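You operate a simulated robot arm through the tools that you are given. There is no shell and no other tool.

The job below is to be done with a simulated robot arm. You get a single attempt, and the scene is never put back.

TASK
Switch on, test the lamps, pick recipe 4 and start the pumps.
Fine: main switch on first; hold the lamp test key down for at least two seconds; key switch to run before the green start button.

It is judged by the outcome, as a careful person would: the job done as asked, and still so three seconds after it is handed in. It fails if anything else is knocked over, pushed out of place, dropped, spilled or broken.

THE ROBOT
A 7-joint arm with a two-finger parallel gripper, fixed in place. Base frame: the origin is at the foot of the arm, x ahead of it, y to its left, z up. Readings come in mm, rad, newtons and seconds.
With the tool pointing down near the work surface it reaches from about 440 to 920 mm from the base axis. Its first joint turns from -2.496 to 2.496 rad. Payload 3 kg.
The TCP is the grasp point between the finger pads, 30 mm short of the fingertips. In the tool frame z runs along the fingers and y along their closing line. Largest opening 94 mm; finger width 28, thickness 10; the body of the gripper, 50 by 96 mm, starts 55 mm behind the TCP.
Orientation is that of the tool frame in the base frame, as a unit quaternion [w, x, y, z]. With the fingers straight down and closing along the base's y, the tool's x points along the base's -x, its y along +y and its z along -z.

THE INTERFACE
- The arm moves only by the tool apply_moves. Its argument "moves" is a list of rows, each a list of 7 numbers: the shift along the tool's x, y, z in units of 400 mm (1.0 is 400 mm), then the turn, a rotation vector about the tool's x, y, z in units of 60 degrees (1.0 is 60 degrees), then the finger opening in mm, from 0 to 94. In form: [[tx, ty, tz, wx, wy, wz, gripper], ...]. A call has 1 to 20 rows; each row is the pose to reach, as a shift and turn from the pose commanded when the call began, along the tool's axes at that moment. A call with a number of a shift or a turn outside -1 to 1 is refused whole. A row lasts 0.2 s, in which the tool goes at most 50 mm and 0.15 rad; a call with a longer step from one row to the next is refused whole, and so is a gripper value outside its range. A pose out of reach is approached as far as the arm can. The call stops where the force on the tool passes 40 N (or 10 N more than at its start, if that is more) or the arm is blocked; 0.2 s more then pass. The fingers move at their own pace (about 72 mm/s each) and stop on an object; they squeeze with about 30 N. The grip force told is the motor's: it shows also when the fingers shut on nothing. Time passes only in rows, and 0.2 s behind the last, so rows that repeat a pose let the fingers close. It gives the time, the measured TCP pose, the force on the tool (base axes), the opening and the grip force at its end, in the units of the frame above (readings bear some noise), with the torque about the TCP (base axes, N m) and any sound that the robot's microphone picked up.
- Cameras (640 x 400 px; columns grow to the right, rows downward): "scene" is fixed at [51.1, 648.4, 1643.3]; the picture's right is [-0.80, -0.60, 0.00], its down [-0.36, 0.48, -0.80] and it looks along [0.48, -0.64, -0.60] (base axes); focal length 320 px, centre (320, 200). "wrist" rides on the gripper at [76, 14, -102] in the tool frame; the picture's right is [-0.18, 0.98, 0.00], its down [-0.75, -0.14, -0.64] and it looks along [-0.63, -0.12, 0.77] (tool axes); focal length 243 px, centre (320, 200). There is no depth. A picture from a camera that has moved, and an enlarged one, comes with that camera's place and axes in the base frame and with its lens.
- get_image(camera): a new picture of that camera. It takes no simulated time.
- inspect(camera, box): a new picture of the part [left, top, right, bottom] of that camera's present view, enlarged. It takes no simulated time.
- hand_in(): hands the job in; it is judged then, once.

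Nothing tells you positions but the pictures and the camera data. Unless the task says otherwise, let go and move clear before handing in.

The tools are called after ">>>" by a JSON object that holds its "op" and its "data". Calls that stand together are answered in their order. apply_moves: Moves the arm, as the interface text tells. Its arguments: {"type":"object","properties":{"moves":{"type":"array","items":{"type":"array","items":{"type":"number"}}}},"required":["moves"]} The other tools are called the same way: get_image (camera) takes a picture; inspect (camera, box) takes an enlarged picture of a part of a camera's view; hand_in () hands the job in.

At the start:

```text
t: 0.0
tcp_pos: [415.1, -173.3, 1344.4]
tool_rot: [0.0, 0.0, 1.0, 0.001]
wrist_force: [-0.3, 0.4, 0.7]
ft_torque: [-0.02, -0.02, 0.0]
gripper_width: 93.8
grasp_force: 0.1
```

scene: 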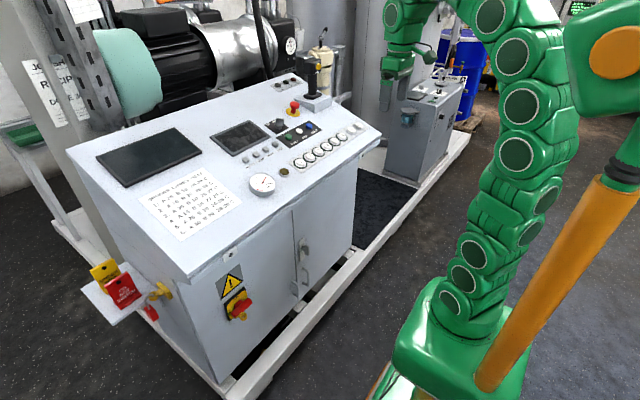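
wrist: 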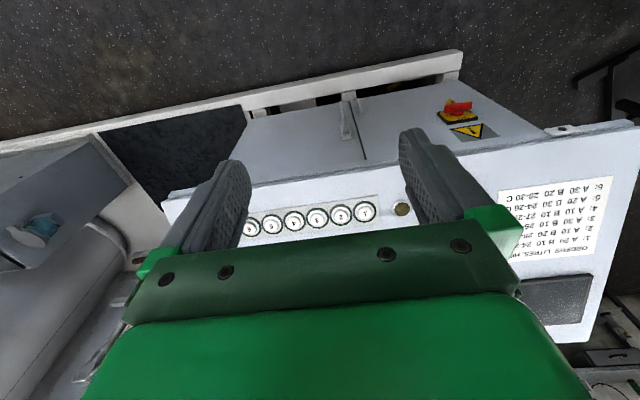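

I see a control console with a sloped panel, a red/yellow rotary main switch on its front, and a row of numbered buttons. I'll look closely before moving anything.

>>> {"op": "inspect", "data": {"camera": "scene", "box": [200, 70, 400, 200]}}

>>> {"op": "inspect", "data": {"camera": "scene", "box": [70, 160, 310, 330]}}

>>> {"op": "inspect", "data": {"camera": "scene", "box": [130, 160, 250, 245]}}

>>> {"op": "inspect", "data": {"camera": "scene", "box": [260, 110, 370, 180]}}

>>> {"op": "inspect", "data": {"camera": "scene", "box": [0, 0, 320, 200]}}

>>> {"op": "inspect", "data": {"camera": "scene", "box": [380, 50, 500, 130]}}

```text
3.08 times, centred on (300, 135) of scene
camera zoom: at [51.1, 648.4, 1643.3], right [-0.8, -0.6, 0.0], down [-0.36, 0.48, -0.8], along [0.48, -0.64, -0.6], focal length 984 px, centre (382, 400)
```

zoom: 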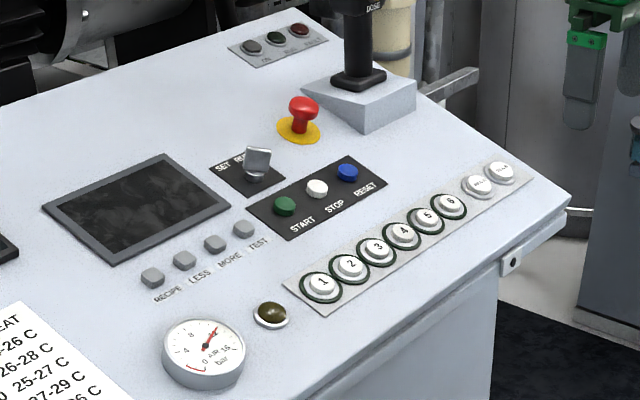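

```text
2.35 times, centred on (190, 245) of scene
camera zoom: at [51.1, 648.4, 1643.3], right [-0.8, -0.6, 0.0], down [-0.36, 0.48, -0.8], along [0.48, -0.64, -0.6], focal length 752 px, centre (626, 94)
```

zoom: 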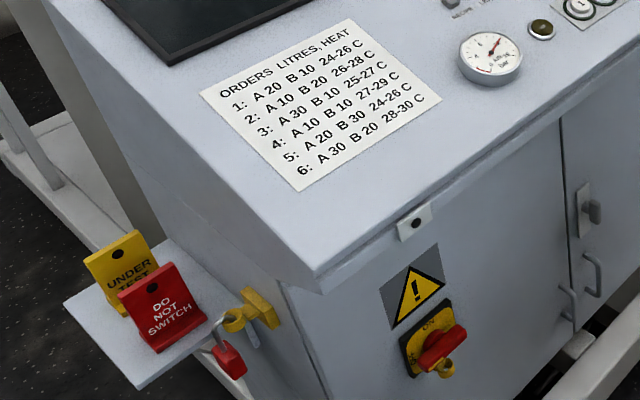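

```text
4.71 times, centred on (190, 202) of scene
camera zoom: at [51.1, 648.4, 1643.3], right [-0.8, -0.6, 0.0], down [-0.36, 0.48, -0.8], along [0.48, -0.64, -0.6], focal length 1504 px, centre (932, 188)
```

zoom: 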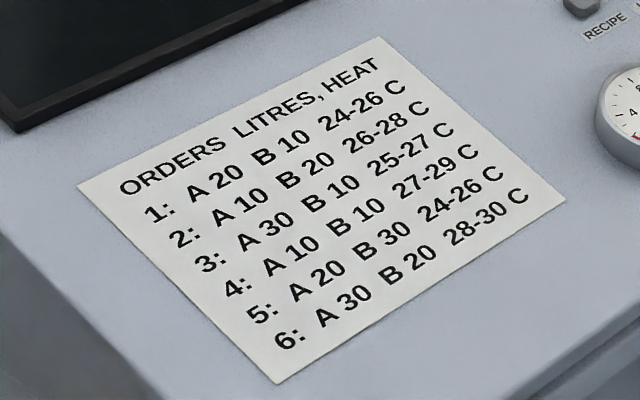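

```text
5.71 times, centred on (315, 145) of scene
camera zoom: at [51.1, 648.4, 1643.3], right [-0.8, -0.6, 0.0], down [-0.36, 0.48, -0.8], along [0.48, -0.64, -0.6], focal length 1827 px, centre (349, 514)
```

zoom: 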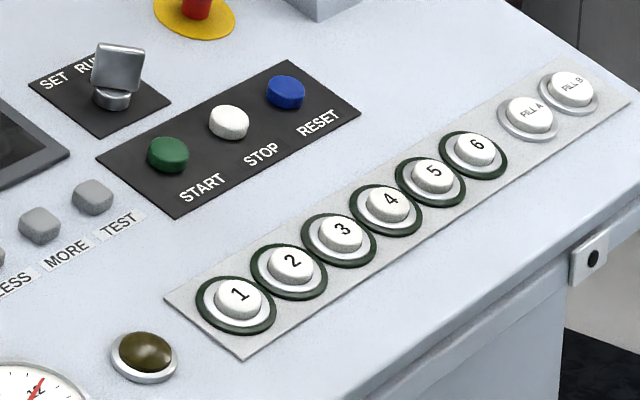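

```text
2.00 times, centred on (160, 100) of scene
camera zoom: at [51.1, 648.4, 1643.3], right [-0.8, -0.6, 0.0], down [-0.36, 0.48, -0.8], along [0.48, -0.64, -0.6], focal length 639 px, centre (640, 400)
```

zoom: 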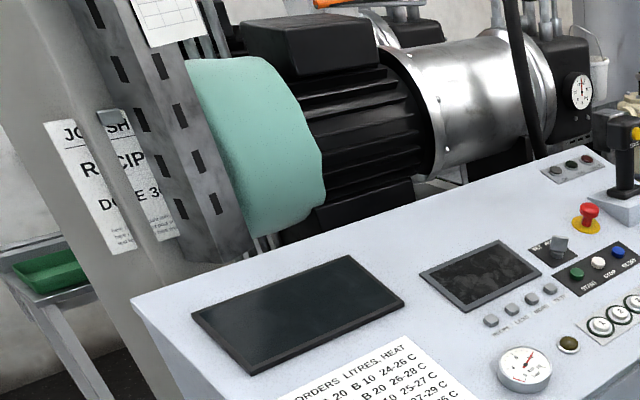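

```text
5.00 times, centred on (440, 90) of scene
camera zoom: at [51.1, 648.4, 1643.3], right [-0.8, -0.6, 0.0], down [-0.36, 0.48, -0.8], along [0.48, -0.64, -0.6], focal length 1598 px, centre (-280, 750)
```

zoom: 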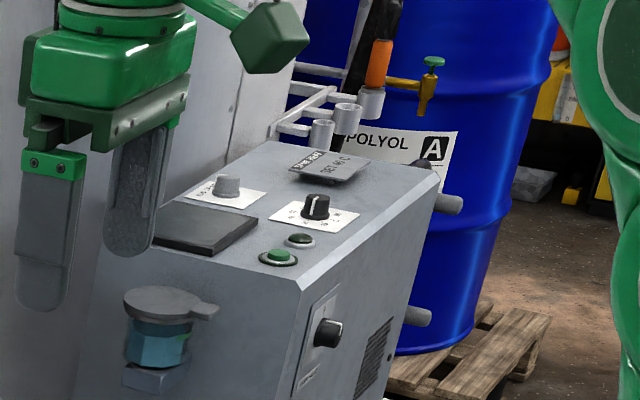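

The console has a TEST key, RECIPE/LESS/MORE keys, numbered round buttons, a SET/RUN key switch and START/STOP/RESET. I'll zoom in on the main switch, the tags with the padlock, and the key switch.

>>> {"op": "inspect", "data": {"camera": "scene", "box": [205, 260, 265, 330]}}

>>> {"op": "inspect", "data": {"camera": "scene", "box": [80, 250, 190, 330]}}

>>> {"op": "inspect", "data": {"camera": "scene", "box": [255, 105, 325, 155]}}

>>> {"op": "inspect", "data": {"camera": "scene", "box": [205, 115, 285, 175]}}

>>> {"op": "inspect", "data": {"camera": "scene", "box": [260, 40, 350, 115]}}

>>> {"op": "inspect", "data": {"camera": "scene", "box": [10, 40, 110, 140]}}

>>> {"op": "inspect", "data": {"camera": "wrist", "box": [160, 80, 640, 380]}}

```text
5.71 times, centred on (235, 295) of scene
camera zoom: at [51.1, 648.4, 1643.3], right [-0.8, -0.6, 0.0], down [-0.36, 0.48, -0.8], along [0.48, -0.64, -0.6], focal length 1827 px, centre (806, -343)
```

zoom: 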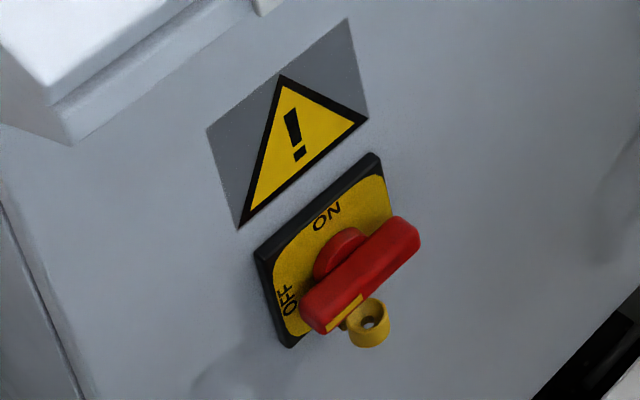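

```text
5.00 times, centred on (135, 290) of scene
camera zoom: at [51.1, 648.4, 1643.3], right [-0.8, -0.6, 0.0], down [-0.36, 0.48, -0.8], along [0.48, -0.64, -0.6], focal length 1598 px, centre (1245, -250)
```

zoom: 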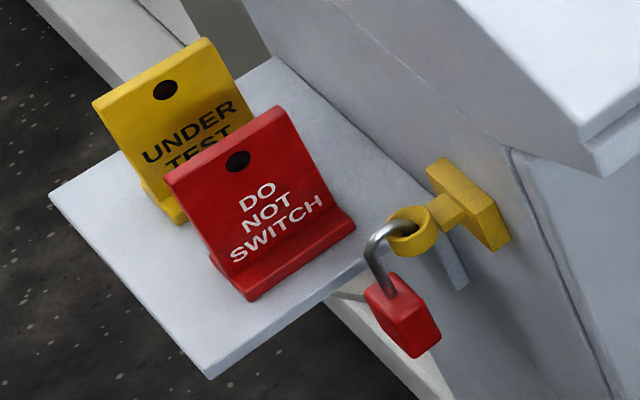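

```text
8.00 times, centred on (290, 130) of scene
camera zoom: at [51.1, 648.4, 1643.3], right [-0.8, -0.6, 0.0], down [-0.36, 0.48, -0.8], along [0.48, -0.64, -0.6], focal length 2558 px, centre (560, 760)
```

zoom: 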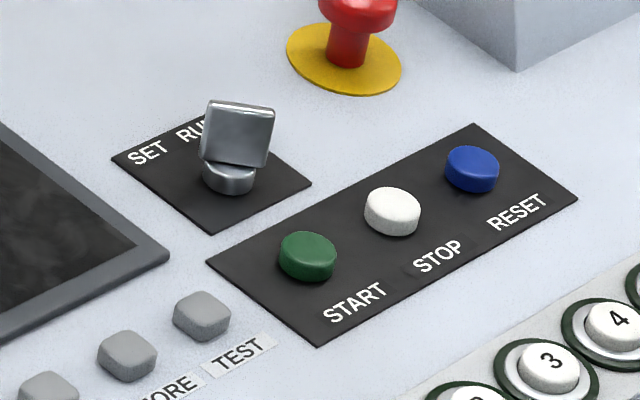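

```text
6.67 times, centred on (245, 145) of scene
camera zoom: at [51.1, 648.4, 1643.3], right [-0.8, -0.6, 0.0], down [-0.36, 0.48, -0.8], along [0.48, -0.64, -0.6], focal length 2131 px, centre (820, 567)
```

zoom: 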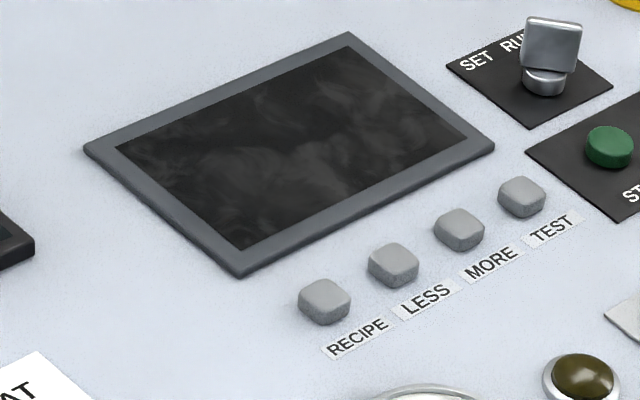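

```text
5.33 times, centred on (305, 78) of scene
camera zoom: at [51.1, 648.4, 1643.3], right [-0.8, -0.6, 0.0], down [-0.36, 0.48, -0.8], along [0.48, -0.64, -0.6], focal length 1705 px, centre (400, 853)
```

zoom: 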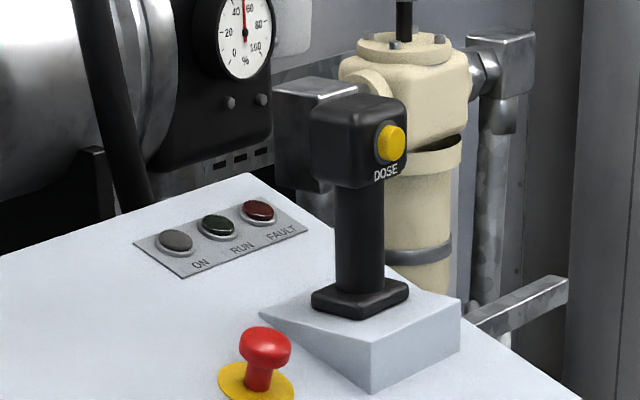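

```text
4.00 times, centred on (60, 90) of scene
camera zoom: at [51.1, 648.4, 1643.3], right [-0.8, -0.6, 0.0], down [-0.36, 0.48, -0.8], along [0.48, -0.64, -0.6], focal length 1279 px, centre (1360, 640)
```

zoom: 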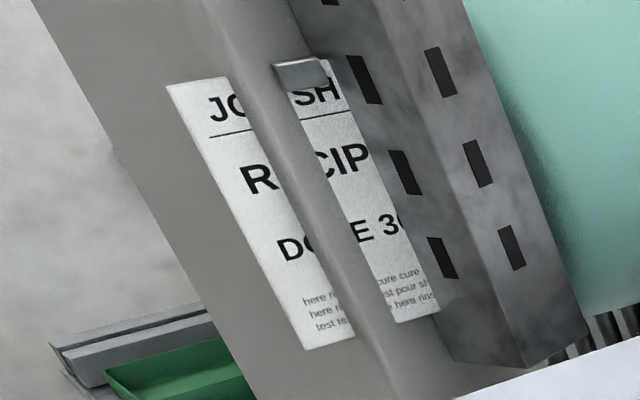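

```text
1.33 times, centred on (400, 230) of wrist
camera zoom: at [339.0, -159.5, 1447.3], right [0.18, 0.98, 0.0], down [0.75, -0.14, 0.64], along [0.63, -0.12, -0.77], focal length 324 px, centre (213, 160)
```

zoom: 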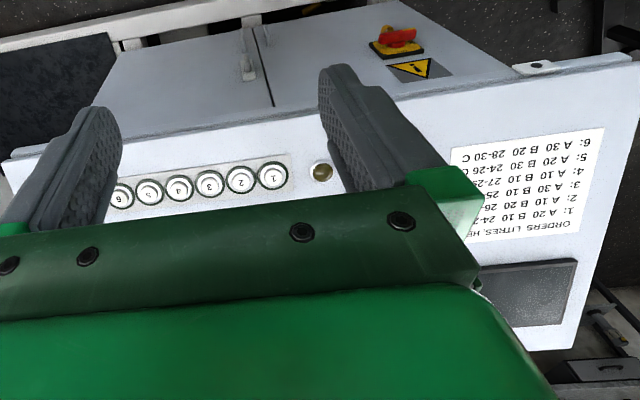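

The panel is axis-aligned and faces the arm. The button row is near x≈728, z≈1040. The main switch is on the front face near (721, 246, 600), with its handle at OFF. I'll move in free space toward the switch side and look with the wrist camera.

>>> {"op": "apply_moves", "data": {"moves": [[-0.004, 0.104, 0.04, 0, 0, 0, 94], [-0.008, 0.207, 0.08, 0, 0, 0, 94], [-0.0125, 0.311, 0.12, 0, 0, 0, 94], [-0.017, 0.414, 0.16, 0, 0, 0, 94], [-0.021, 0.518, 0.2, 0, 0, 0, 94], [-0.025, 0.622, 0.24, 0, 0, 0, 94], [-0.029, 0.725, 0.28, 0, 0, 0, 94], [-0.033, 0.829, 0.32, 0, 0, 0, 94], [-0.0375, 0.9325, 0.36, 0, 0, 0, 94]]}}

>>> {"op": "get_image", "data": {"camera": "wrist"}}

>>> {"op": "get_image", "data": {"camera": "scene"}}

```text
t: 2.0
tcp_pos: [428.8, 201.3, 1202.8]
tool_rot: [0.0, 0.0, 1.0, 0.0]
wrist_force: [0.4, -0.4, -0.1]
ft_torque: [-0.01, 0.0, -0.05]
gripper_width: 94.0
grasp_force: 0.0
```

```text
taken
camera wrist: at [352.6, 215.0, 1305.0], right [0.18, 0.98, 0.0], down [0.75, -0.14, 0.64], along [0.63, -0.12, -0.77], focal length 243 px, centre (320, 200)
```

wrist: 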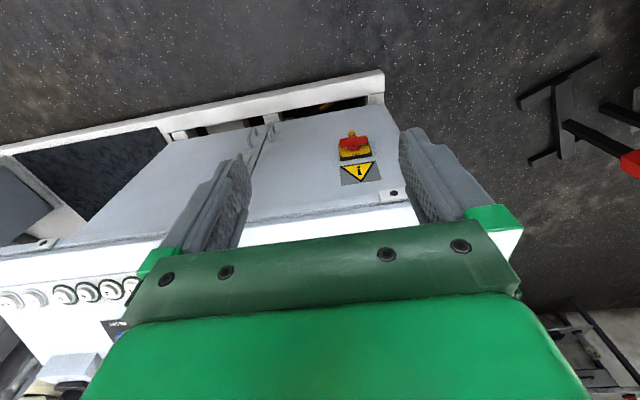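

```text
taken
```

scene: 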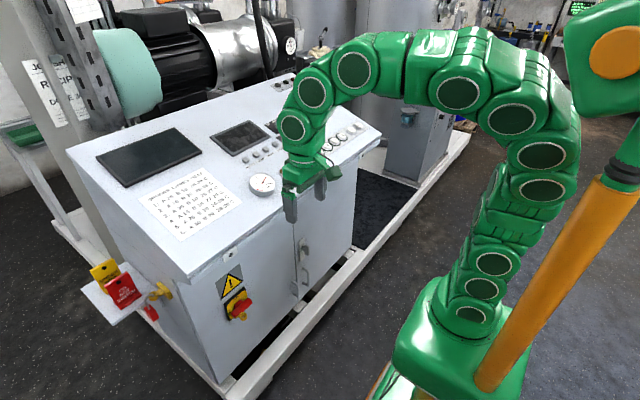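

The wrist camera sees the main switch roughly at (710, 250, 615). I'll lower the arm in front of the console and swing the tool to point forward, rolled so the camera sits on the right side and can view the switch.

>>> {"op": "apply_moves", "data": {"moves": [[-0.0254, 0.0175, 0.0904, 0.0824, -0.0824, -0.0824, 94], [-0.0507, 0.035, 0.1807, 0.1649, -0.1649, -0.1649, 94], [-0.0761, 0.0525, 0.2711, 0.2473, -0.2473, -0.2473, 94], [-0.1014, 0.07, 0.3614, 0.3297, -0.3297, -0.3297, 94], [-0.1268, 0.0875, 0.4518, 0.4121, -0.4121, -0.4121, 94], [-0.1521, 0.105, 0.5421, 0.4946, -0.4946, -0.4946, 94], [-0.1775, 0.1225, 0.6325, 0.577, -0.577, -0.577, 94]]}}

>>> {"op": "get_image", "data": {"camera": "wrist"}}

>>> {"op": "get_image", "data": {"camera": "scene"}}

```text
t: 3.6
tcp_pos: [502.8, 244.0, 942.4]
tool_rot: [0.285, -0.287, 0.867, -0.291]
wrist_force: [-0.4, 0.1, -0.5]
ft_torque: [0.0, 0.0, 0.02]
gripper_width: 94.2
grasp_force: 0.1
```

```text
taken
camera wrist: at [378.9, 237.5, 976.8], right [-0.2, 0.78, -0.6], down [0.13, 0.62, 0.77], along [0.97, 0.08, -0.23], focal length 243 px, centre (320, 200)
```

wrist: 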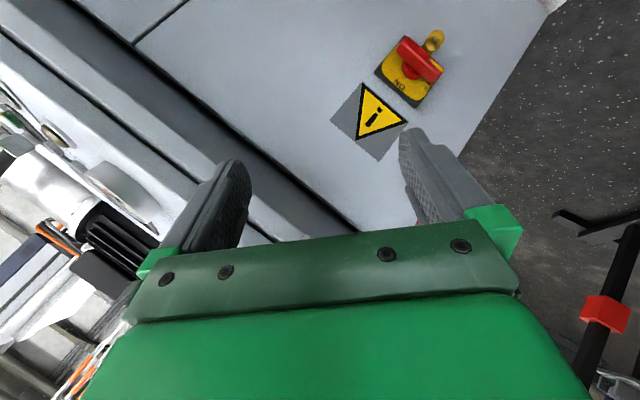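

```text
taken
```

scene: 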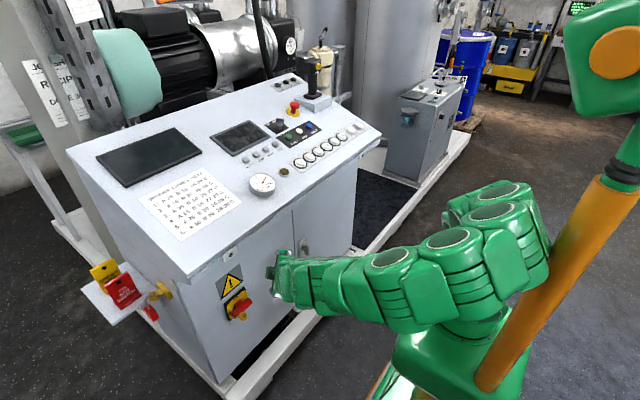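

No contact so far, and the switch is at about (712, 253, 612). I'll finish turning the tool to face forward and come down in front of the switch.

>>> {"op": "apply_moves", "data": {"moves": [[0.0202, 0.0673, 0.0844, 0.0824, -0.0824, -0.0824, 94], [0.0404, 0.1346, 0.1689, 0.1649, -0.1649, -0.1649, 94], [0.0606, 0.2019, 0.2533, 0.2473, -0.2473, -0.2473, 94], [0.0809, 0.2691, 0.3377, 0.3297, -0.3297, -0.3297, 94], [0.1011, 0.3364, 0.4221, 0.4121, -0.4121, -0.4121, 94], [0.1213, 0.4037, 0.5066, 0.4946, -0.4946, -0.4946, 94], [0.1415, 0.471, 0.591, 0.577, -0.577, -0.577, 94]]}}

>>> {"op": "get_image", "data": {"camera": "wrist"}}

>>> {"op": "get_image", "data": {"camera": "scene"}}

```text
t: 5.2
tcp_pos: [559.6, 258.1, 643.8]
tool_rot: [0.502, -0.499, 0.499, -0.5]
wrist_force: [-1.3, -0.4, -1.0]
ft_torque: [0.01, -0.08, -0.01]
gripper_width: 94.2
grasp_force: 0.0
```

```text
taken
camera wrist: at [457.6, 181.4, 629.2], right [0.0, 0.19, -0.98], down [-0.64, 0.75, 0.14], along [0.77, 0.63, 0.12], focal length 243 px, centre (320, 200)
```

wrist: 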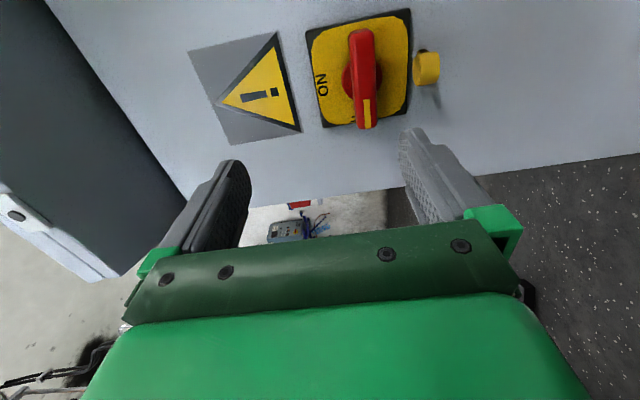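

```text
taken
```

scene: 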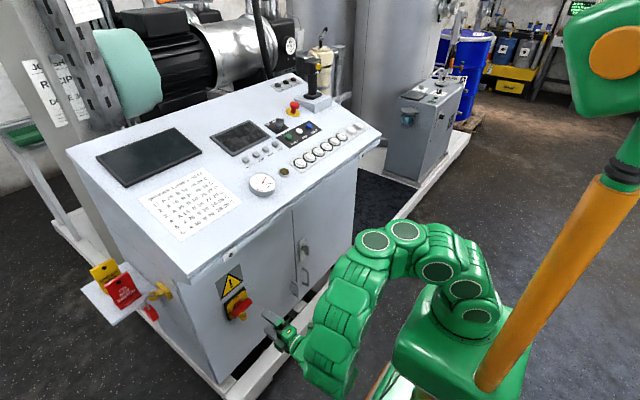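

The handle lies horizontally at OFF with its pointer to the left; ON is at the top. A padlock eye sits just below the plate. I'll zoom in to measure before gripping.

>>> {"op": "inspect", "data": {"camera": "wrist", "box": [280, 0, 460, 140]}}

>>> {"op": "inspect", "data": {"camera": "scene", "box": [205, 260, 315, 350]}}

```text
2.86 times, centred on (370, 70) of wrist
camera zoom: at [457.6, 181.4, 629.2], right [0.0, 0.19, -0.98], down [-0.64, 0.75, 0.14], along [0.77, 0.63, 0.12], focal length 693 px, centre (177, 571)
```

zoom: 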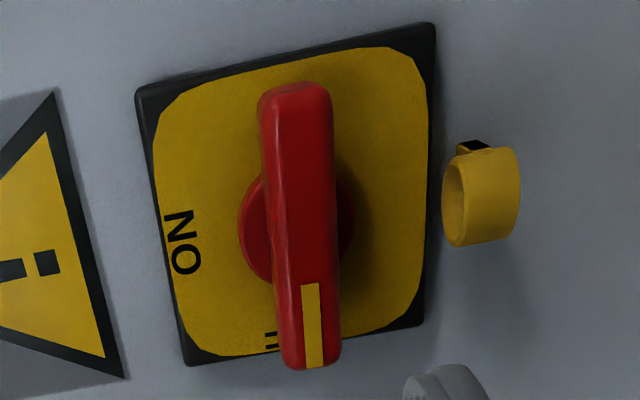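

```text
4.44 times, centred on (260, 305) of scene
camera zoom: at [51.1, 648.4, 1643.3], right [-0.8, -0.6, 0.0], down [-0.36, 0.48, -0.8], along [0.48, -0.64, -0.6], focal length 1421 px, centre (587, -267)
```

zoom: 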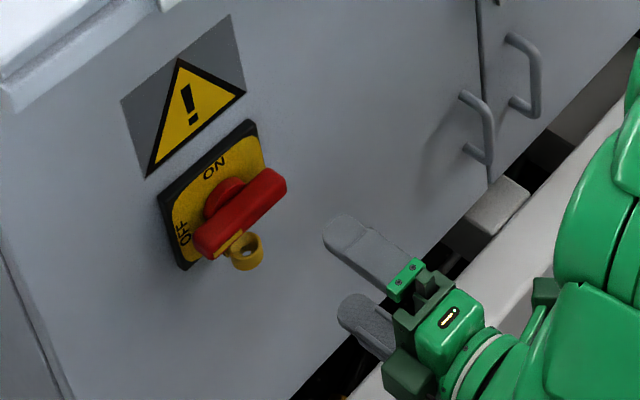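

The plate surface is at about x≈743 and the handle bar's front at about x≈702, centred near y=251, z=600. I'll narrow the fingers to clear the padlock eye and line up about 30 mm short of the handle.

>>> {"op": "apply_moves", "data": {"moves": [[0.004, 0.028, 0.05, 0, 0, 0, 54], [0.009, 0.056, 0.1, 0, 0, 0, 54], [0.0135, 0.085, 0.15, 0, 0, 0, 54], [0.0175, 0.1125, 0.19, 0, 0, 0, 54], [0.0175, 0.1125, 0.205, 0, 0, 0, 54], [0.0175, 0.1125, 0.205, 0, 0, 0, 54]]}}

>>> {"op": "get_image", "data": {"camera": "wrist"}}

>>> {"op": "inspect", "data": {"camera": "scene", "box": [205, 260, 315, 350]}}

```text
t: 6.6
tcp_pos: [638.0, 250.2, 600.1]
tool_rot: [0.501, -0.499, 0.501, -0.5]
wrist_force: [0.3, 1.1, -0.1]
ft_torque: [-0.03, 0.0, 0.0]
gripper_width: 54.1
grasp_force: 0.1
```

```text
taken
camera wrist: at [536.5, 173.8, 585.8], right [0.0, 0.18, -0.98], down [-0.64, 0.75, 0.14], along [0.77, 0.63, 0.12], focal length 243 px, centre (320, 200)
```

wrist: 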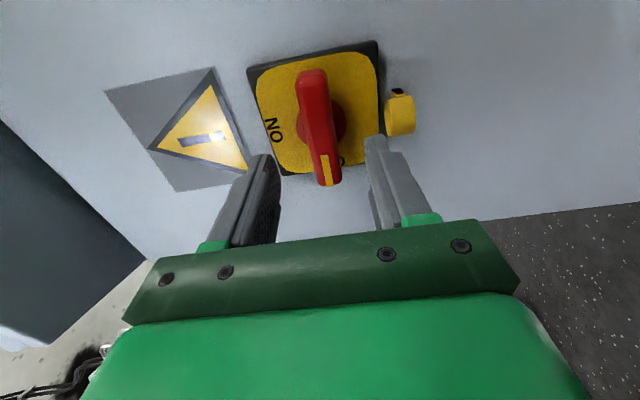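

```text
4.44 times, centred on (260, 305) of scene
camera zoom: at [51.1, 648.4, 1643.3], right [-0.8, -0.6, 0.0], down [-0.36, 0.48, -0.8], along [0.48, -0.64, -0.6], focal length 1421 px, centre (587, -267)
```

zoom: 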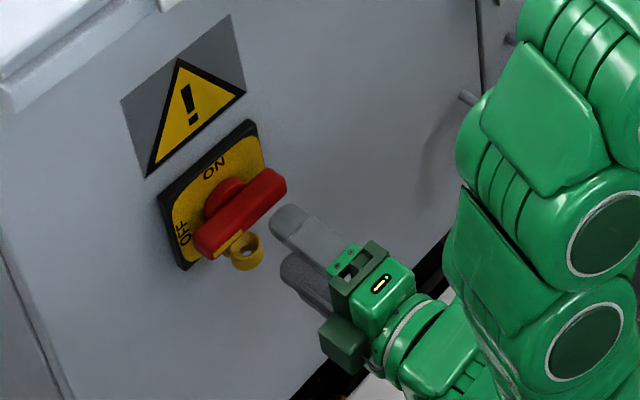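

The fingers straddle the handle height at TCP z≈600, y≈250. I'll advance straight in about 55 mm and check before closing.

>>> {"op": "apply_moves", "data": {"moves": [[0, 0, 0.04, 0, 0, 0, 54], [0, 0, 0.08, 0, 0, 0, 54], [0, 0, 0.11, 0, 0, 0, 54], [0, 0, 0.1375, 0, 0, 0, 54]]}}

>>> {"op": "get_image", "data": {"camera": "wrist"}}

>>> {"op": "inspect", "data": {"camera": "scene", "box": [205, 260, 315, 350]}}

```text
t: 7.6
tcp_pos: [694.4, 250.8, 601.3]
tool_rot: [0.5, -0.5, 0.501, -0.499]
wrist_force: [0.2, 0.0, 0.8]
ft_torque: [0.01, -0.03, -0.01]
gripper_width: 54.0
grasp_force: 0.0
```

```text
taken
camera wrist: at [592.5, 173.3, 586.6], right [0.0, 0.18, -0.98], down [-0.64, 0.75, 0.14], along [0.77, 0.63, 0.12], focal length 243 px, centre (320, 200)
```

wrist: 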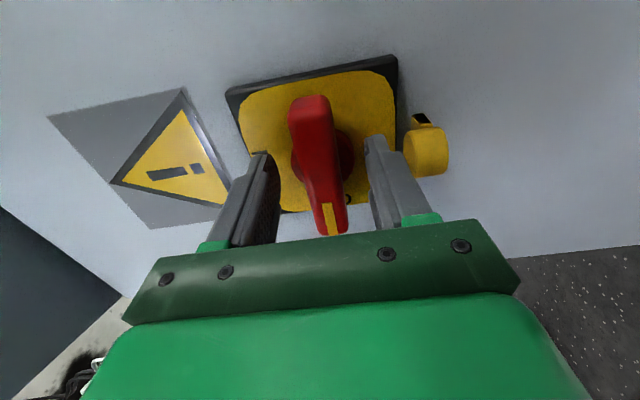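

```text
4.44 times, centred on (260, 305) of scene
camera zoom: at [51.1, 648.4, 1643.3], right [-0.8, -0.6, 0.0], down [-0.36, 0.48, -0.8], along [0.48, -0.64, -0.6], focal length 1421 px, centre (587, -267)
```

zoom: 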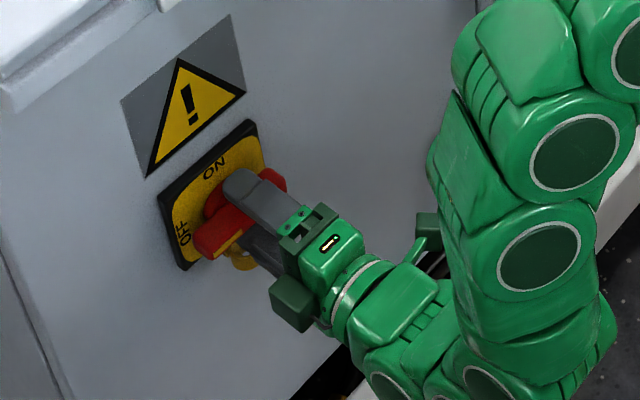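

The fingers straddle the bar well with no contact forces. I'll close on the handle now.

>>> {"op": "apply_moves", "data": {"moves": [[0, 0, 0, 0, 0, 0, 10], [0, 0, 0, 0, 0, 0, 10], [0, 0, 0, 0, 0, 0, 10], [0, 0, 0, 0, 0, 0, 10]]}}

>>> {"op": "get_image", "data": {"camera": "wrist"}}

```text
t: 8.6
tcp_pos: [694.6, 250.1, 600.6]
tool_rot: [0.5, -0.5, 0.501, -0.499]
wrist_force: [0.1, 1.9, -24.0]
ft_torque: [-0.08, -0.02, -0.15]
gripper_width: 21.7
grasp_force: 45.4
```

```text
taken
camera wrist: at [592.0, 173.2, 585.9], right [0.0, 0.18, -0.98], down [-0.64, 0.75, 0.14], along [0.77, 0.63, 0.12], focal length 243 px, centre (320, 200)
```

wrist: 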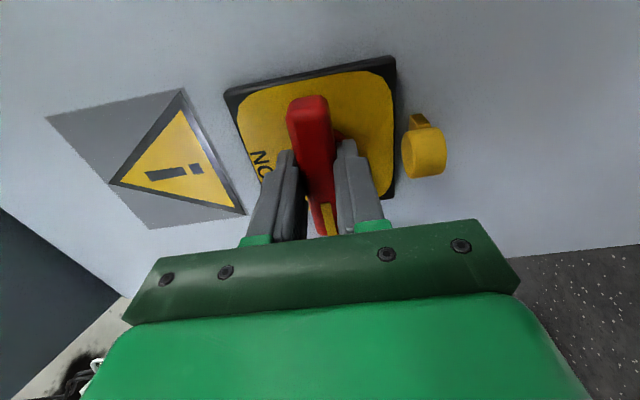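

Gripped at 21.7 mm, with a side load of −24 N in z because the handle sits slightly lower than the tool. I'll ease down 2 mm before turning.

>>> {"op": "apply_moves", "data": {"moves": [[0, 0.005, 0, 0, 0, 0, 10], [0, 0.005, 0, 0, 0, 0, 10]]}}

```text
t: 9.2
tcp_pos: [694.7, 250.2, 599.0]
tool_rot: [-0.5, 0.499, -0.499, 0.501]
wrist_force: [-30.6, -9.5, 20.1]
ft_torque: [0.11, -0.01, -0.41]
gripper_width: 21.5
grasp_force: 44.8
```

The z load reversed and an x load appeared. I'll back off half of that and hold to see what settles.

>>> {"op": "apply_moves", "data": {"moves": [[0, -0.0025, -0.0025, 0, 0, 0, 10], [0, -0.0025, -0.0025, 0, 0, 0, 10]]}}

```text
t: 9.8
tcp_pos: [695.1, 250.2, 600.4]
tool_rot: [0.501, -0.499, 0.5, -0.5]
wrist_force: [10.6, -0.9, 0.1]
ft_torque: [0.0, 0.02, -1.34]
gripper_width: 21.9
grasp_force: 45.0
```

Loads are now small. I'll turn the handle clockwise about the tool axis, first 45°.

>>> {"op": "apply_moves", "data": {"moves": [[0, 0, 0, 0, 0, 0.12, 10], [0, 0, 0, 0, 0, 0.24, 10], [0, 0, 0, 0, 0, 0.36, 10], [0, 0, 0, 0, 0, 0.48, 10], [0, 0, 0, 0, 0, 0.6, 10], [0, 0, 0, 0, 0, 0.75, 10]]}}

>>> {"op": "get_image", "data": {"camera": "wrist"}}

>>> {"op": "get_image", "data": {"camera": "scene"}}

```text
refused: row 6 steps farther than a row can; nothing moved
```

```text
taken
camera wrist: at [592.2, 173.7, 585.5], right [0.0, 0.19, -0.98], down [-0.64, 0.75, 0.14], along [0.77, 0.63, 0.12], focal length 243 px, centre (320, 200)
```

wrist: 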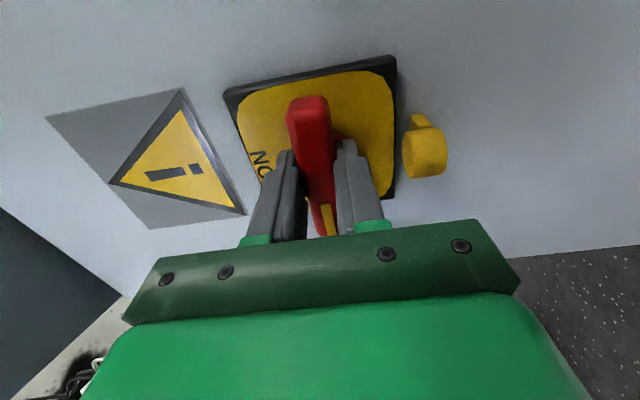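

```text
taken
```

scene: 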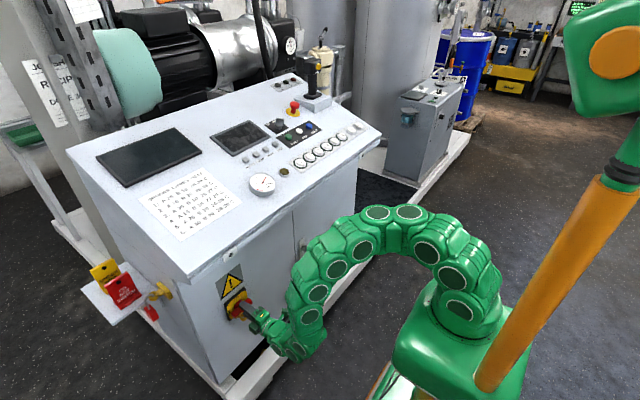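

The call was refused because the last step was too large, and nothing moved. I'll resend with even steps.

>>> {"op": "apply_moves", "data": {"moves": [[0, 0, 0, 0, 0, 0.125, 10], [0, 0, 0, 0, 0, 0.25, 10], [0, 0, 0, 0, 0, 0.375, 10], [0, 0, 0, 0, 0, 0.5, 10], [0, 0, 0, 0, 0, 0.625, 10], [0, 0, 0, 0, 0, 0.75, 10]]}}

>>> {"op": "get_image", "data": {"camera": "wrist"}}

>>> {"op": "get_image", "data": {"camera": "scene"}}

```text
t: 10.9
tcp_pos: [692.8, 251.5, 597.8]
tool_rot: [0.614, -0.35, 0.617, -0.348]
wrist_force: [11.7, 7.8, -14.8]
ft_torque: [-0.1, -0.48, -0.61]
gripper_width: 22.1
grasp_force: 44.9
stopped in row 5: the force on the tool passed its limit at 46 N (the readings are from after the stop); the commanded pose is now the measured one
```

```text
taken
camera wrist: at [590.7, 192.4, 546.8], right [0.0, 0.66, -0.75], down [-0.64, 0.57, 0.51], along [0.77, 0.48, 0.42], focal length 243 px, centre (320, 200)
```

wrist: 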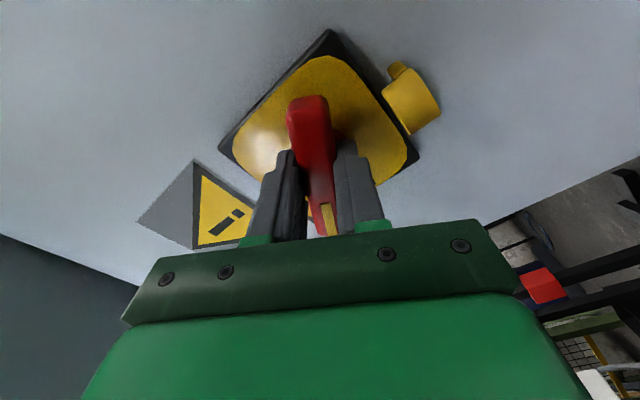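

```text
taken
```

scene: 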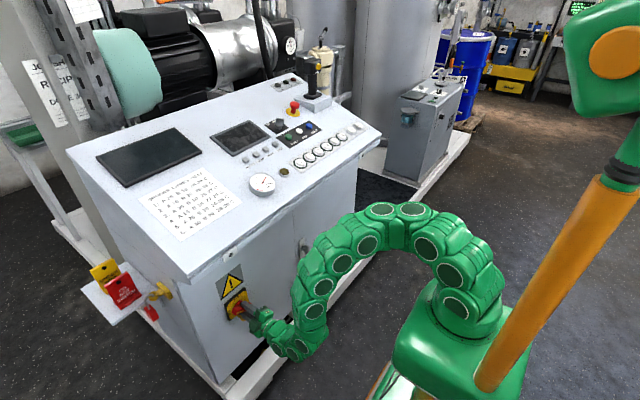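

The handle turned about 31° with the tool and the call then stopped on side load. That suggests the pivot is about 4–5 mm left of my grasp point. I'll continue the turn with a small compensating shift toward +y and −z.

>>> {"op": "apply_moves", "data": {"moves": [[0.0, 0.002, 0.002, 0, 0, 0, 10], [-0.0005, 0.0035, 0.004, 0, 0, 0.1, 10], [-0.001, 0.0045, 0.004, 0, 0, 0.2, 10], [-0.0015, 0.0055, 0.004, 0, 0, 0.3, 10], [-0.002, 0.0065, 0.004, 0, 0, 0.4, 10], [-0.0025, 0.007, 0.004, 0, 0, 0.5, 10], [-0.003, 0.008, 0.004, 0, 0, 0.6, 10], [-0.0035, 0.0085, 0.004, 0, 0, 0.7, 10], [-0.004, 0.009, 0.004, 0, 0, 0.8, 10], [-0.0044, 0.0098, 0.004, 0, 0, 0.9, 10]]}}

>>> {"op": "get_image", "data": {"camera": "wrist"}}

>>> {"op": "get_image", "data": {"camera": "scene"}}

```text
t: 13.1
tcp_pos: [694.3, 253.7, 595.2]
tool_rot: [0.705, -0.031, 0.708, -0.031]
wrist_force: [1.1, -12.6, 1.6]
ft_torque: [0.15, 0.84, -0.96]
gripper_width: 22.3
grasp_force: 45.1
```

```text
taken
camera wrist: at [592.2, 261.4, 518.6], right [0.0, 1.0, 0.1], down [-0.64, -0.07, 0.77], along [0.77, -0.06, 0.64], focal length 243 px, centre (320, 200)
```

wrist: 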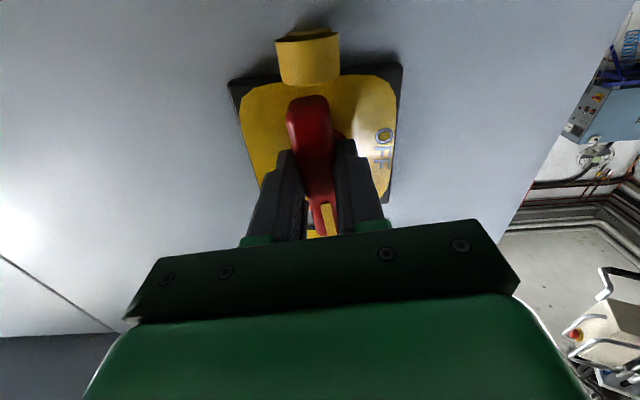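

```text
taken
```

scene: 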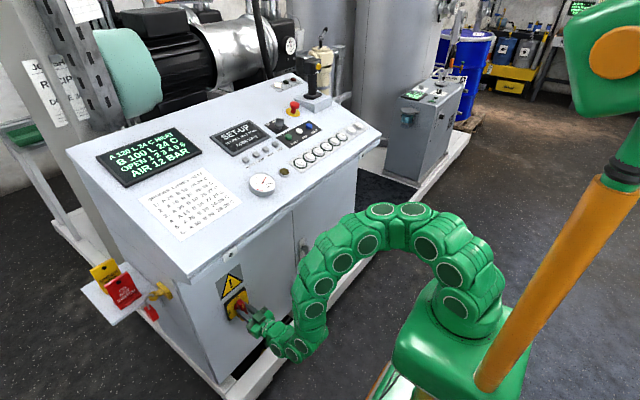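

The screens lit, so the power came on. I'll turn the last 5° to seat the handle fully at ON, then read the screens.

>>> {"op": "apply_moves", "data": {"moves": [[0, -0.001, 0, 0, 0, 0.05, 10], [0, -0.002, 0, 0, 0, 0.09, 10], [0, -0.002, 0, 0, 0, 0.1, 10]]}}

>>> {"op": "inspect", "data": {"camera": "scene", "box": [90, 115, 290, 215]}}

>>> {"op": "inspect", "data": {"camera": "scene", "box": [205, 110, 285, 170]}}

>>> {"op": "inspect", "data": {"camera": "scene", "box": [260, 60, 370, 170]}}

```text
t: 13.9
tcp_pos: [694.8, 253.9, 595.5]
tool_rot: [0.707, 0.005, 0.707, 0.006]
wrist_force: [-9.3, -0.5, 12.7]
ft_torque: [-1.41, -0.29, -0.19]
gripper_width: 22.1
grasp_force: 45.0
```

```text
3.20 times, centred on (190, 165) of scene
camera zoom: at [51.1, 648.4, 1643.3], right [-0.8, -0.6, 0.0], down [-0.36, 0.48, -0.8], along [0.48, -0.64, -0.6], focal length 1023 px, centre (736, 312)
```

zoom: 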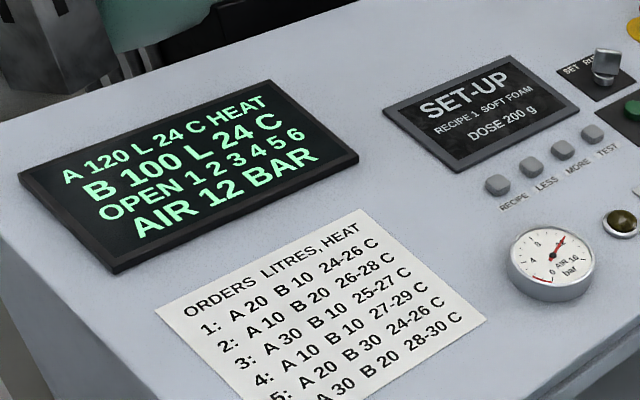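

```text
6.67 times, centred on (245, 140) of scene
camera zoom: at [51.1, 648.4, 1643.3], right [-0.8, -0.6, 0.0], down [-0.36, 0.48, -0.8], along [0.48, -0.64, -0.6], focal length 2131 px, centre (820, 600)
```

zoom: 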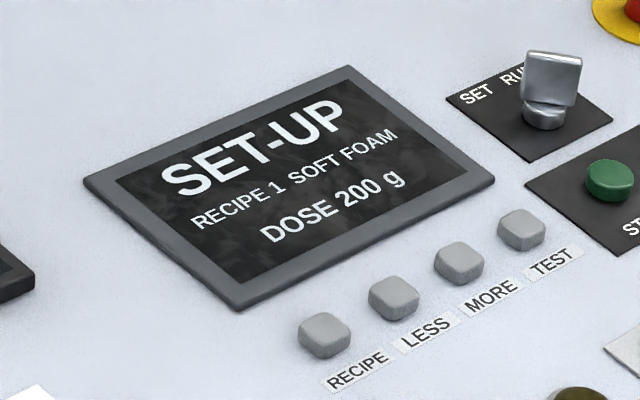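

```text
3.64 times, centred on (315, 115) of scene
camera zoom: at [51.1, 648.4, 1643.3], right [-0.8, -0.6, 0.0], down [-0.36, 0.48, -0.8], along [0.48, -0.64, -0.6], focal length 1163 px, centre (338, 509)
```

zoom: 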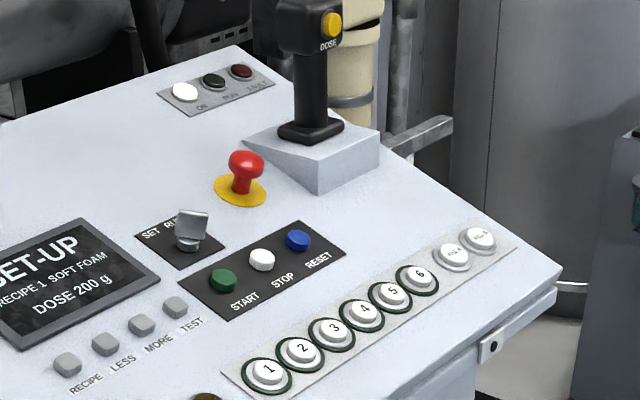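

Main switch is ON: the ON lamp is lit and the screen reads "SET-UP, RECIPE 1 SOFT FOAM, DOSE 200 g". The RECIPE key on the panel should step the recipe. I'll release the handle and back straight out.

>>> {"op": "apply_moves", "data": {"moves": [[0, 0, 0, 0, 0, 0, 60], [0, 0, 0, 0, 0, 0, 60], [0, 0, 0, 0, 0, 0, 60], [0, 0, -0.1, 0, 0, 0, 60], [0, 0, -0.2, 0, 0, 0, 60], [0, 0, -0.3, 0, 0, 0, 60]]}}

>>> {"op": "inspect", "data": {"camera": "scene", "box": [205, 260, 315, 350]}}

>>> {"op": "get_image", "data": {"camera": "wrist"}}

```text
t: 15.3
tcp_pos: [609.9, 268.5, 546.5]
tool_rot: [0.706, 0.004, 0.708, 0.005]
wrist_force: [0.1, 0.9, 0.1]
ft_torque: [0.04, -0.01, -0.02]
gripper_width: 59.8
grasp_force: 0.0
out of reach, approached as far as the arm can: row 4, 5, 6
```

```text
4.44 times, centred on (260, 305) of scene
camera zoom: at [51.1, 648.4, 1643.3], right [-0.8, -0.6, 0.0], down [-0.36, 0.48, -0.8], along [0.48, -0.64, -0.6], focal length 1421 px, centre (587, -267)
```

zoom: 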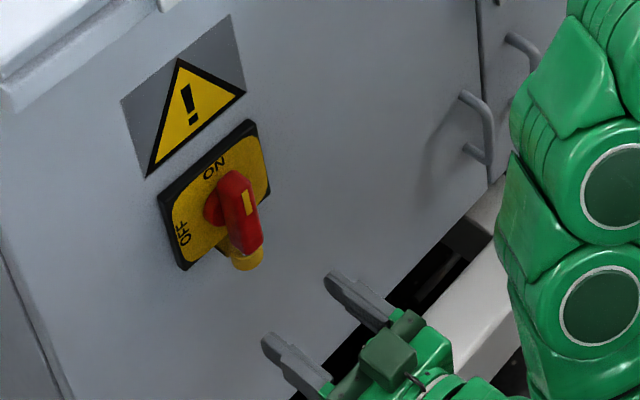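

```text
taken
camera wrist: at [508.2, 283.8, 471.4], right [0.0, 0.98, 0.2], down [-0.64, -0.15, 0.75], along [0.77, -0.13, 0.63], focal length 243 px, centre (320, 200)
```

wrist: 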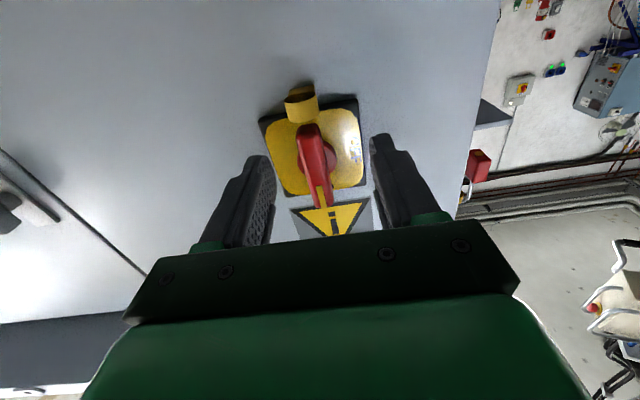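

The handle is clearly at ON and nothing was touched while backing out, though the arm hit a folding limit. I'll rise in front of the console while tilting the tool back downward, a small piece at first.

>>> {"op": "apply_moves", "data": {"moves": [[-0.08, 0, 0, 0, 0.1, 0, 60], [-0.16, 0, 0, 0, 0.22, 0, 60], [-0.24, 0, 0, 0, 0.34, 0, 60]]}}

>>> {"op": "get_image", "data": {"camera": "scene"}}

```text
t: 16.1
tcp_pos: [670.8, 347.1, 607.7]
tool_rot: [0.567, 0.005, 0.823, -0.006]
wrist_force: [2.9, 0.0, 3.8]
ft_torque: [0.0, 0.38, 0.02]
gripper_width: 59.8
grasp_force: 0.2
out of reach, approached as far as the arm can: row 1, 2, 3
```

```text
taken
```

scene: 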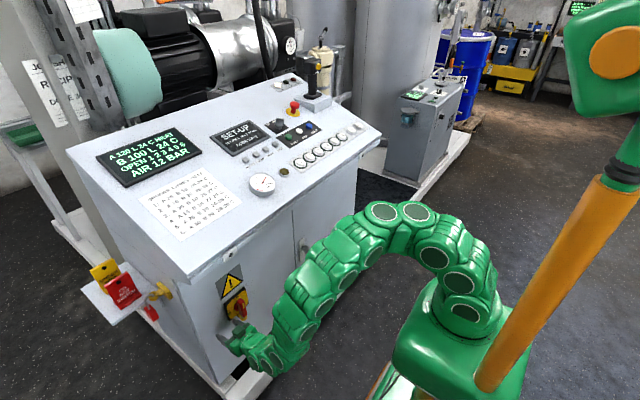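

That orientation is out of reach here, so the arm drifted left to (671, 347, 608) without touching anything. I'll close the fingers and undo the tilt and roll back toward the orientation that worked on the way in, in small pieces.

>>> {"op": "apply_moves", "data": {"moves": [[0.008, 0.001, 0.014, 0.022, -0.022, -0.1235, 0], [0.017, 0.002, 0.028, 0.0445, -0.0445, -0.247, 0], [0.025, 0.003, 0.043, 0.0667, -0.0667, -0.3707, 0]]}}

>>> {"op": "get_image", "data": {"camera": "scene"}}

```text
t: 16.9
tcp_pos: [686.2, 349.5, 594.6]
tool_rot: [0.587, -0.135, 0.787, -0.132]
wrist_force: [0.3, 0.4, 1.2]
ft_torque: [-0.02, 0.0, 0.01]
gripper_width: 0.0
grasp_force: 30.1
```

```text
taken
```

scene: 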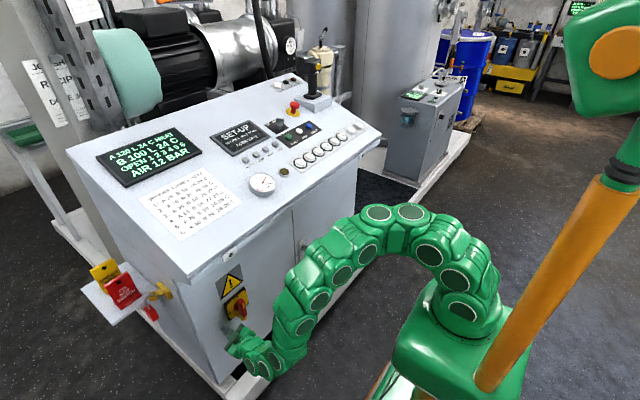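

That move was fully reachable; the command resets to the measured pose whenever a pose is out of reach. The tool is now at (686, 350, 595), closed and clear of the switch. I'll continue unrolling while pulling back from the front face.

>>> {"op": "apply_moves", "data": {"moves": [[0.002, -0.019, -0.027, 0.0222, -0.0222, -0.1235, 0], [0.004, -0.037, -0.053, 0.0445, -0.0445, -0.2471, 0], [0.0055, -0.056, -0.08, 0.0667, -0.0667, -0.3706, 0], [0.007, -0.075, -0.107, 0.0889, -0.0889, -0.4942, 0], [0.009, -0.093, -0.133, 0.1112, -0.1112, -0.6177, 0], [0.011, -0.112, -0.16, 0.1334, -0.1334, -0.7413, 0]]}}

>>> {"op": "get_image", "data": {"camera": "scene"}}

```text
t: 18.3
tcp_pos: [626.2, 305.9, 625.6]
tool_rot: [0.553, -0.392, 0.625, -0.389]
wrist_force: [0.2, -1.0, -0.1]
ft_torque: [0.0, -0.02, -0.02]
gripper_width: 0.1
grasp_force: 29.4
```

```text
taken
```

scene: 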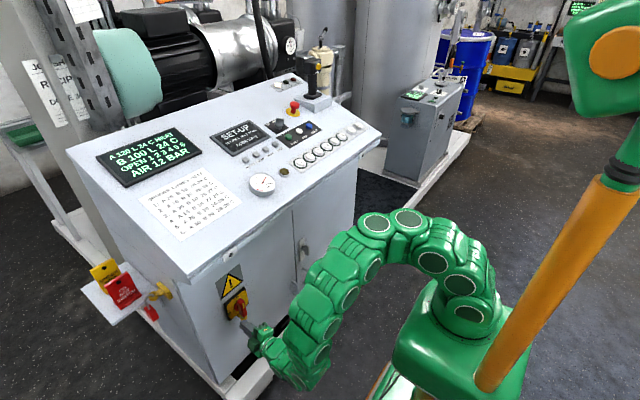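

Clear and reachable at (626, 306, 626). I'll finish the unroll and retreat to the earlier known-good pose in front of the switch.

>>> {"op": "apply_moves", "data": {"moves": [[0.033, -0.0315, -0.0545, 0.0222, -0.0222, -0.1236, 0], [0.067, -0.063, -0.109, 0.0445, -0.0445, -0.2471, 0], [0.1, -0.0945, -0.1635, 0.0667, -0.0667, -0.3707, 0]]}}

```text
t: 19.1
tcp_pos: [560.1, 259.2, 649.7]
tool_rot: [0.503, -0.498, 0.504, -0.495]
wrist_force: [-0.1, -0.8, 0.0]
ft_torque: [0.02, -0.02, -0.01]
gripper_width: 0.3
grasp_force: 30.1
```

Back at the known-good pose. Now I'll retrace the way up, reversing the 60° turn and rising to z≈942.

>>> {"op": "apply_moves", "data": {"moves": [[0.0054, -0.1043, -0.0207, -0.0824, 0.0824, 0.0824, 0], [0.0107, -0.2086, -0.0414, -0.1649, 0.1649, 0.1649, 0], [0.0161, -0.3129, -0.0621, -0.2473, 0.2473, 0.2473, 0], [0.0214, -0.4171, -0.0829, -0.3297, 0.3297, 0.3297, 0], [0.0268, -0.5214, -0.1036, -0.4121, 0.4121, 0.4121, 0], [0.0321, -0.6257, -0.1243, -0.4946, 0.4946, 0.4946, 0], [0.0375, -0.73, -0.145, -0.577, 0.577, 0.577, 0]]}}

```text
t: 20.7
tcp_pos: [504.3, 235.3, 941.9]
tool_rot: [0.289, -0.286, 0.869, -0.282]
wrist_force: [0.0, -0.1, 0.8]
ft_torque: [0.05, -0.03, 0.01]
gripper_width: 0.2
grasp_force: 30.2
```

On track. I'll continue up above the panel height, completing the turn to tool-down.

>>> {"op": "apply_moves", "data": {"moves": [[-0.0071, -0.0929, -0.0643, -0.0824, 0.0824, 0.0824, 0], [-0.0143, -0.1857, -0.1286, -0.1649, 0.1649, 0.1649, 0], [-0.0214, -0.2786, -0.1929, -0.2473, 0.2473, 0.2473, 0], [-0.0286, -0.3714, -0.2571, -0.3297, 0.3297, 0.3297, 0], [-0.0357, -0.4643, -0.3214, -0.4121, 0.4121, 0.4121, 0], [-0.0429, -0.5571, -0.3857, -0.4946, 0.4946, 0.4946, 0], [-0.05, -0.65, -0.45, -0.577, 0.577, 0.577, 0]]}}

>>> {"op": "get_image", "data": {"camera": "scene"}}

>>> {"op": "get_image", "data": {"camera": "wrist"}}

```text
t: 22.3
tcp_pos: [482.1, 135.6, 1241.8]
tool_rot: [-0.003, -0.001, 1.0, 0.008]
wrist_force: [0.2, -0.2, 0.1]
ft_torque: [0.02, 0.0, 0.0]
gripper_width: 0.0
grasp_force: 29.7
```

```text
taken
```

scene: 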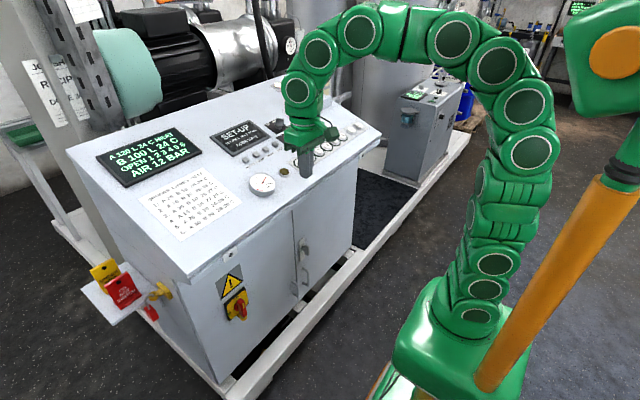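

```text
taken
camera wrist: at [406.7, 146.3, 1345.2], right [0.18, 0.98, 0.01], down [0.76, -0.15, 0.64], along [0.63, -0.1, -0.77], focal length 243 px, centre (320, 200)
```

wrist: 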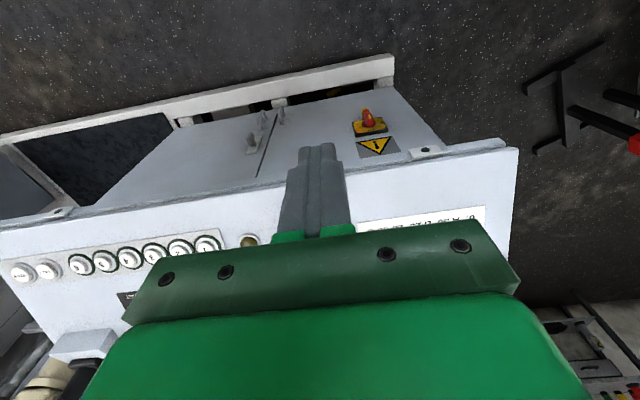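

All clear; the tool is down at (482, 136, 1242). I'll go across above the panel toward the TEST key (estimated (840, −123, 1087)), tilting about 22° to match the panel slope.

>>> {"op": "apply_moves", "data": {"moves": [[-0.0813, -0.0806, 0, 0.002, -0.0458, 0, 0], [-0.1625, -0.1613, 0, 0.004, -0.0917, 0, 0], [-0.2438, -0.2419, 0, 0.006, -0.1375, 0, 0], [-0.325, -0.3225, 0, 0.008, -0.1834, 0, 0], [-0.4063, -0.4031, 0, 0.009, -0.2292, 0, 0], [-0.4875, -0.4838, 0, 0.011, -0.275, 0, 0], [-0.5688, -0.5644, 0, 0.013, -0.3209, 0, 0], [-0.65, -0.645, 0, 0.015, -0.3667, 0, 0]]}}

>>> {"op": "get_image", "data": {"camera": "wrist"}}

>>> {"op": "get_image", "data": {"camera": "scene"}}

```text
t: 24.1
tcp_pos: [745.9, -123.6, 1236.1]
tool_rot: [0.189, 0.001, 0.982, -0.001]
wrist_force: [0.6, 0.4, 0.0]
ft_torque: [-0.03, 0.02, 0.0]
gripper_width: 0.1
grasp_force: 30.0
```

```text
taken
camera wrist: at [637.4, -109.2, 1302.7], right [0.17, 0.98, 0.07], down [0.46, -0.14, 0.88], along [0.87, -0.12, -0.48], focal length 243 px, centre (320, 200)
```

wrist: 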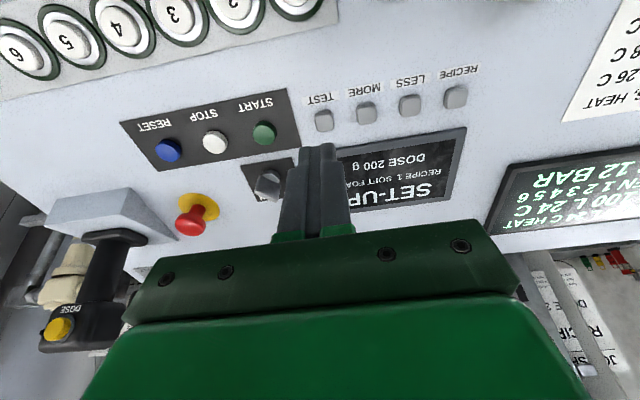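

```text
taken
```

scene: 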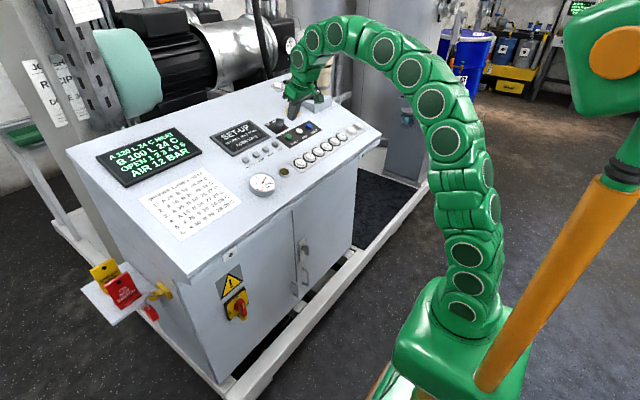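

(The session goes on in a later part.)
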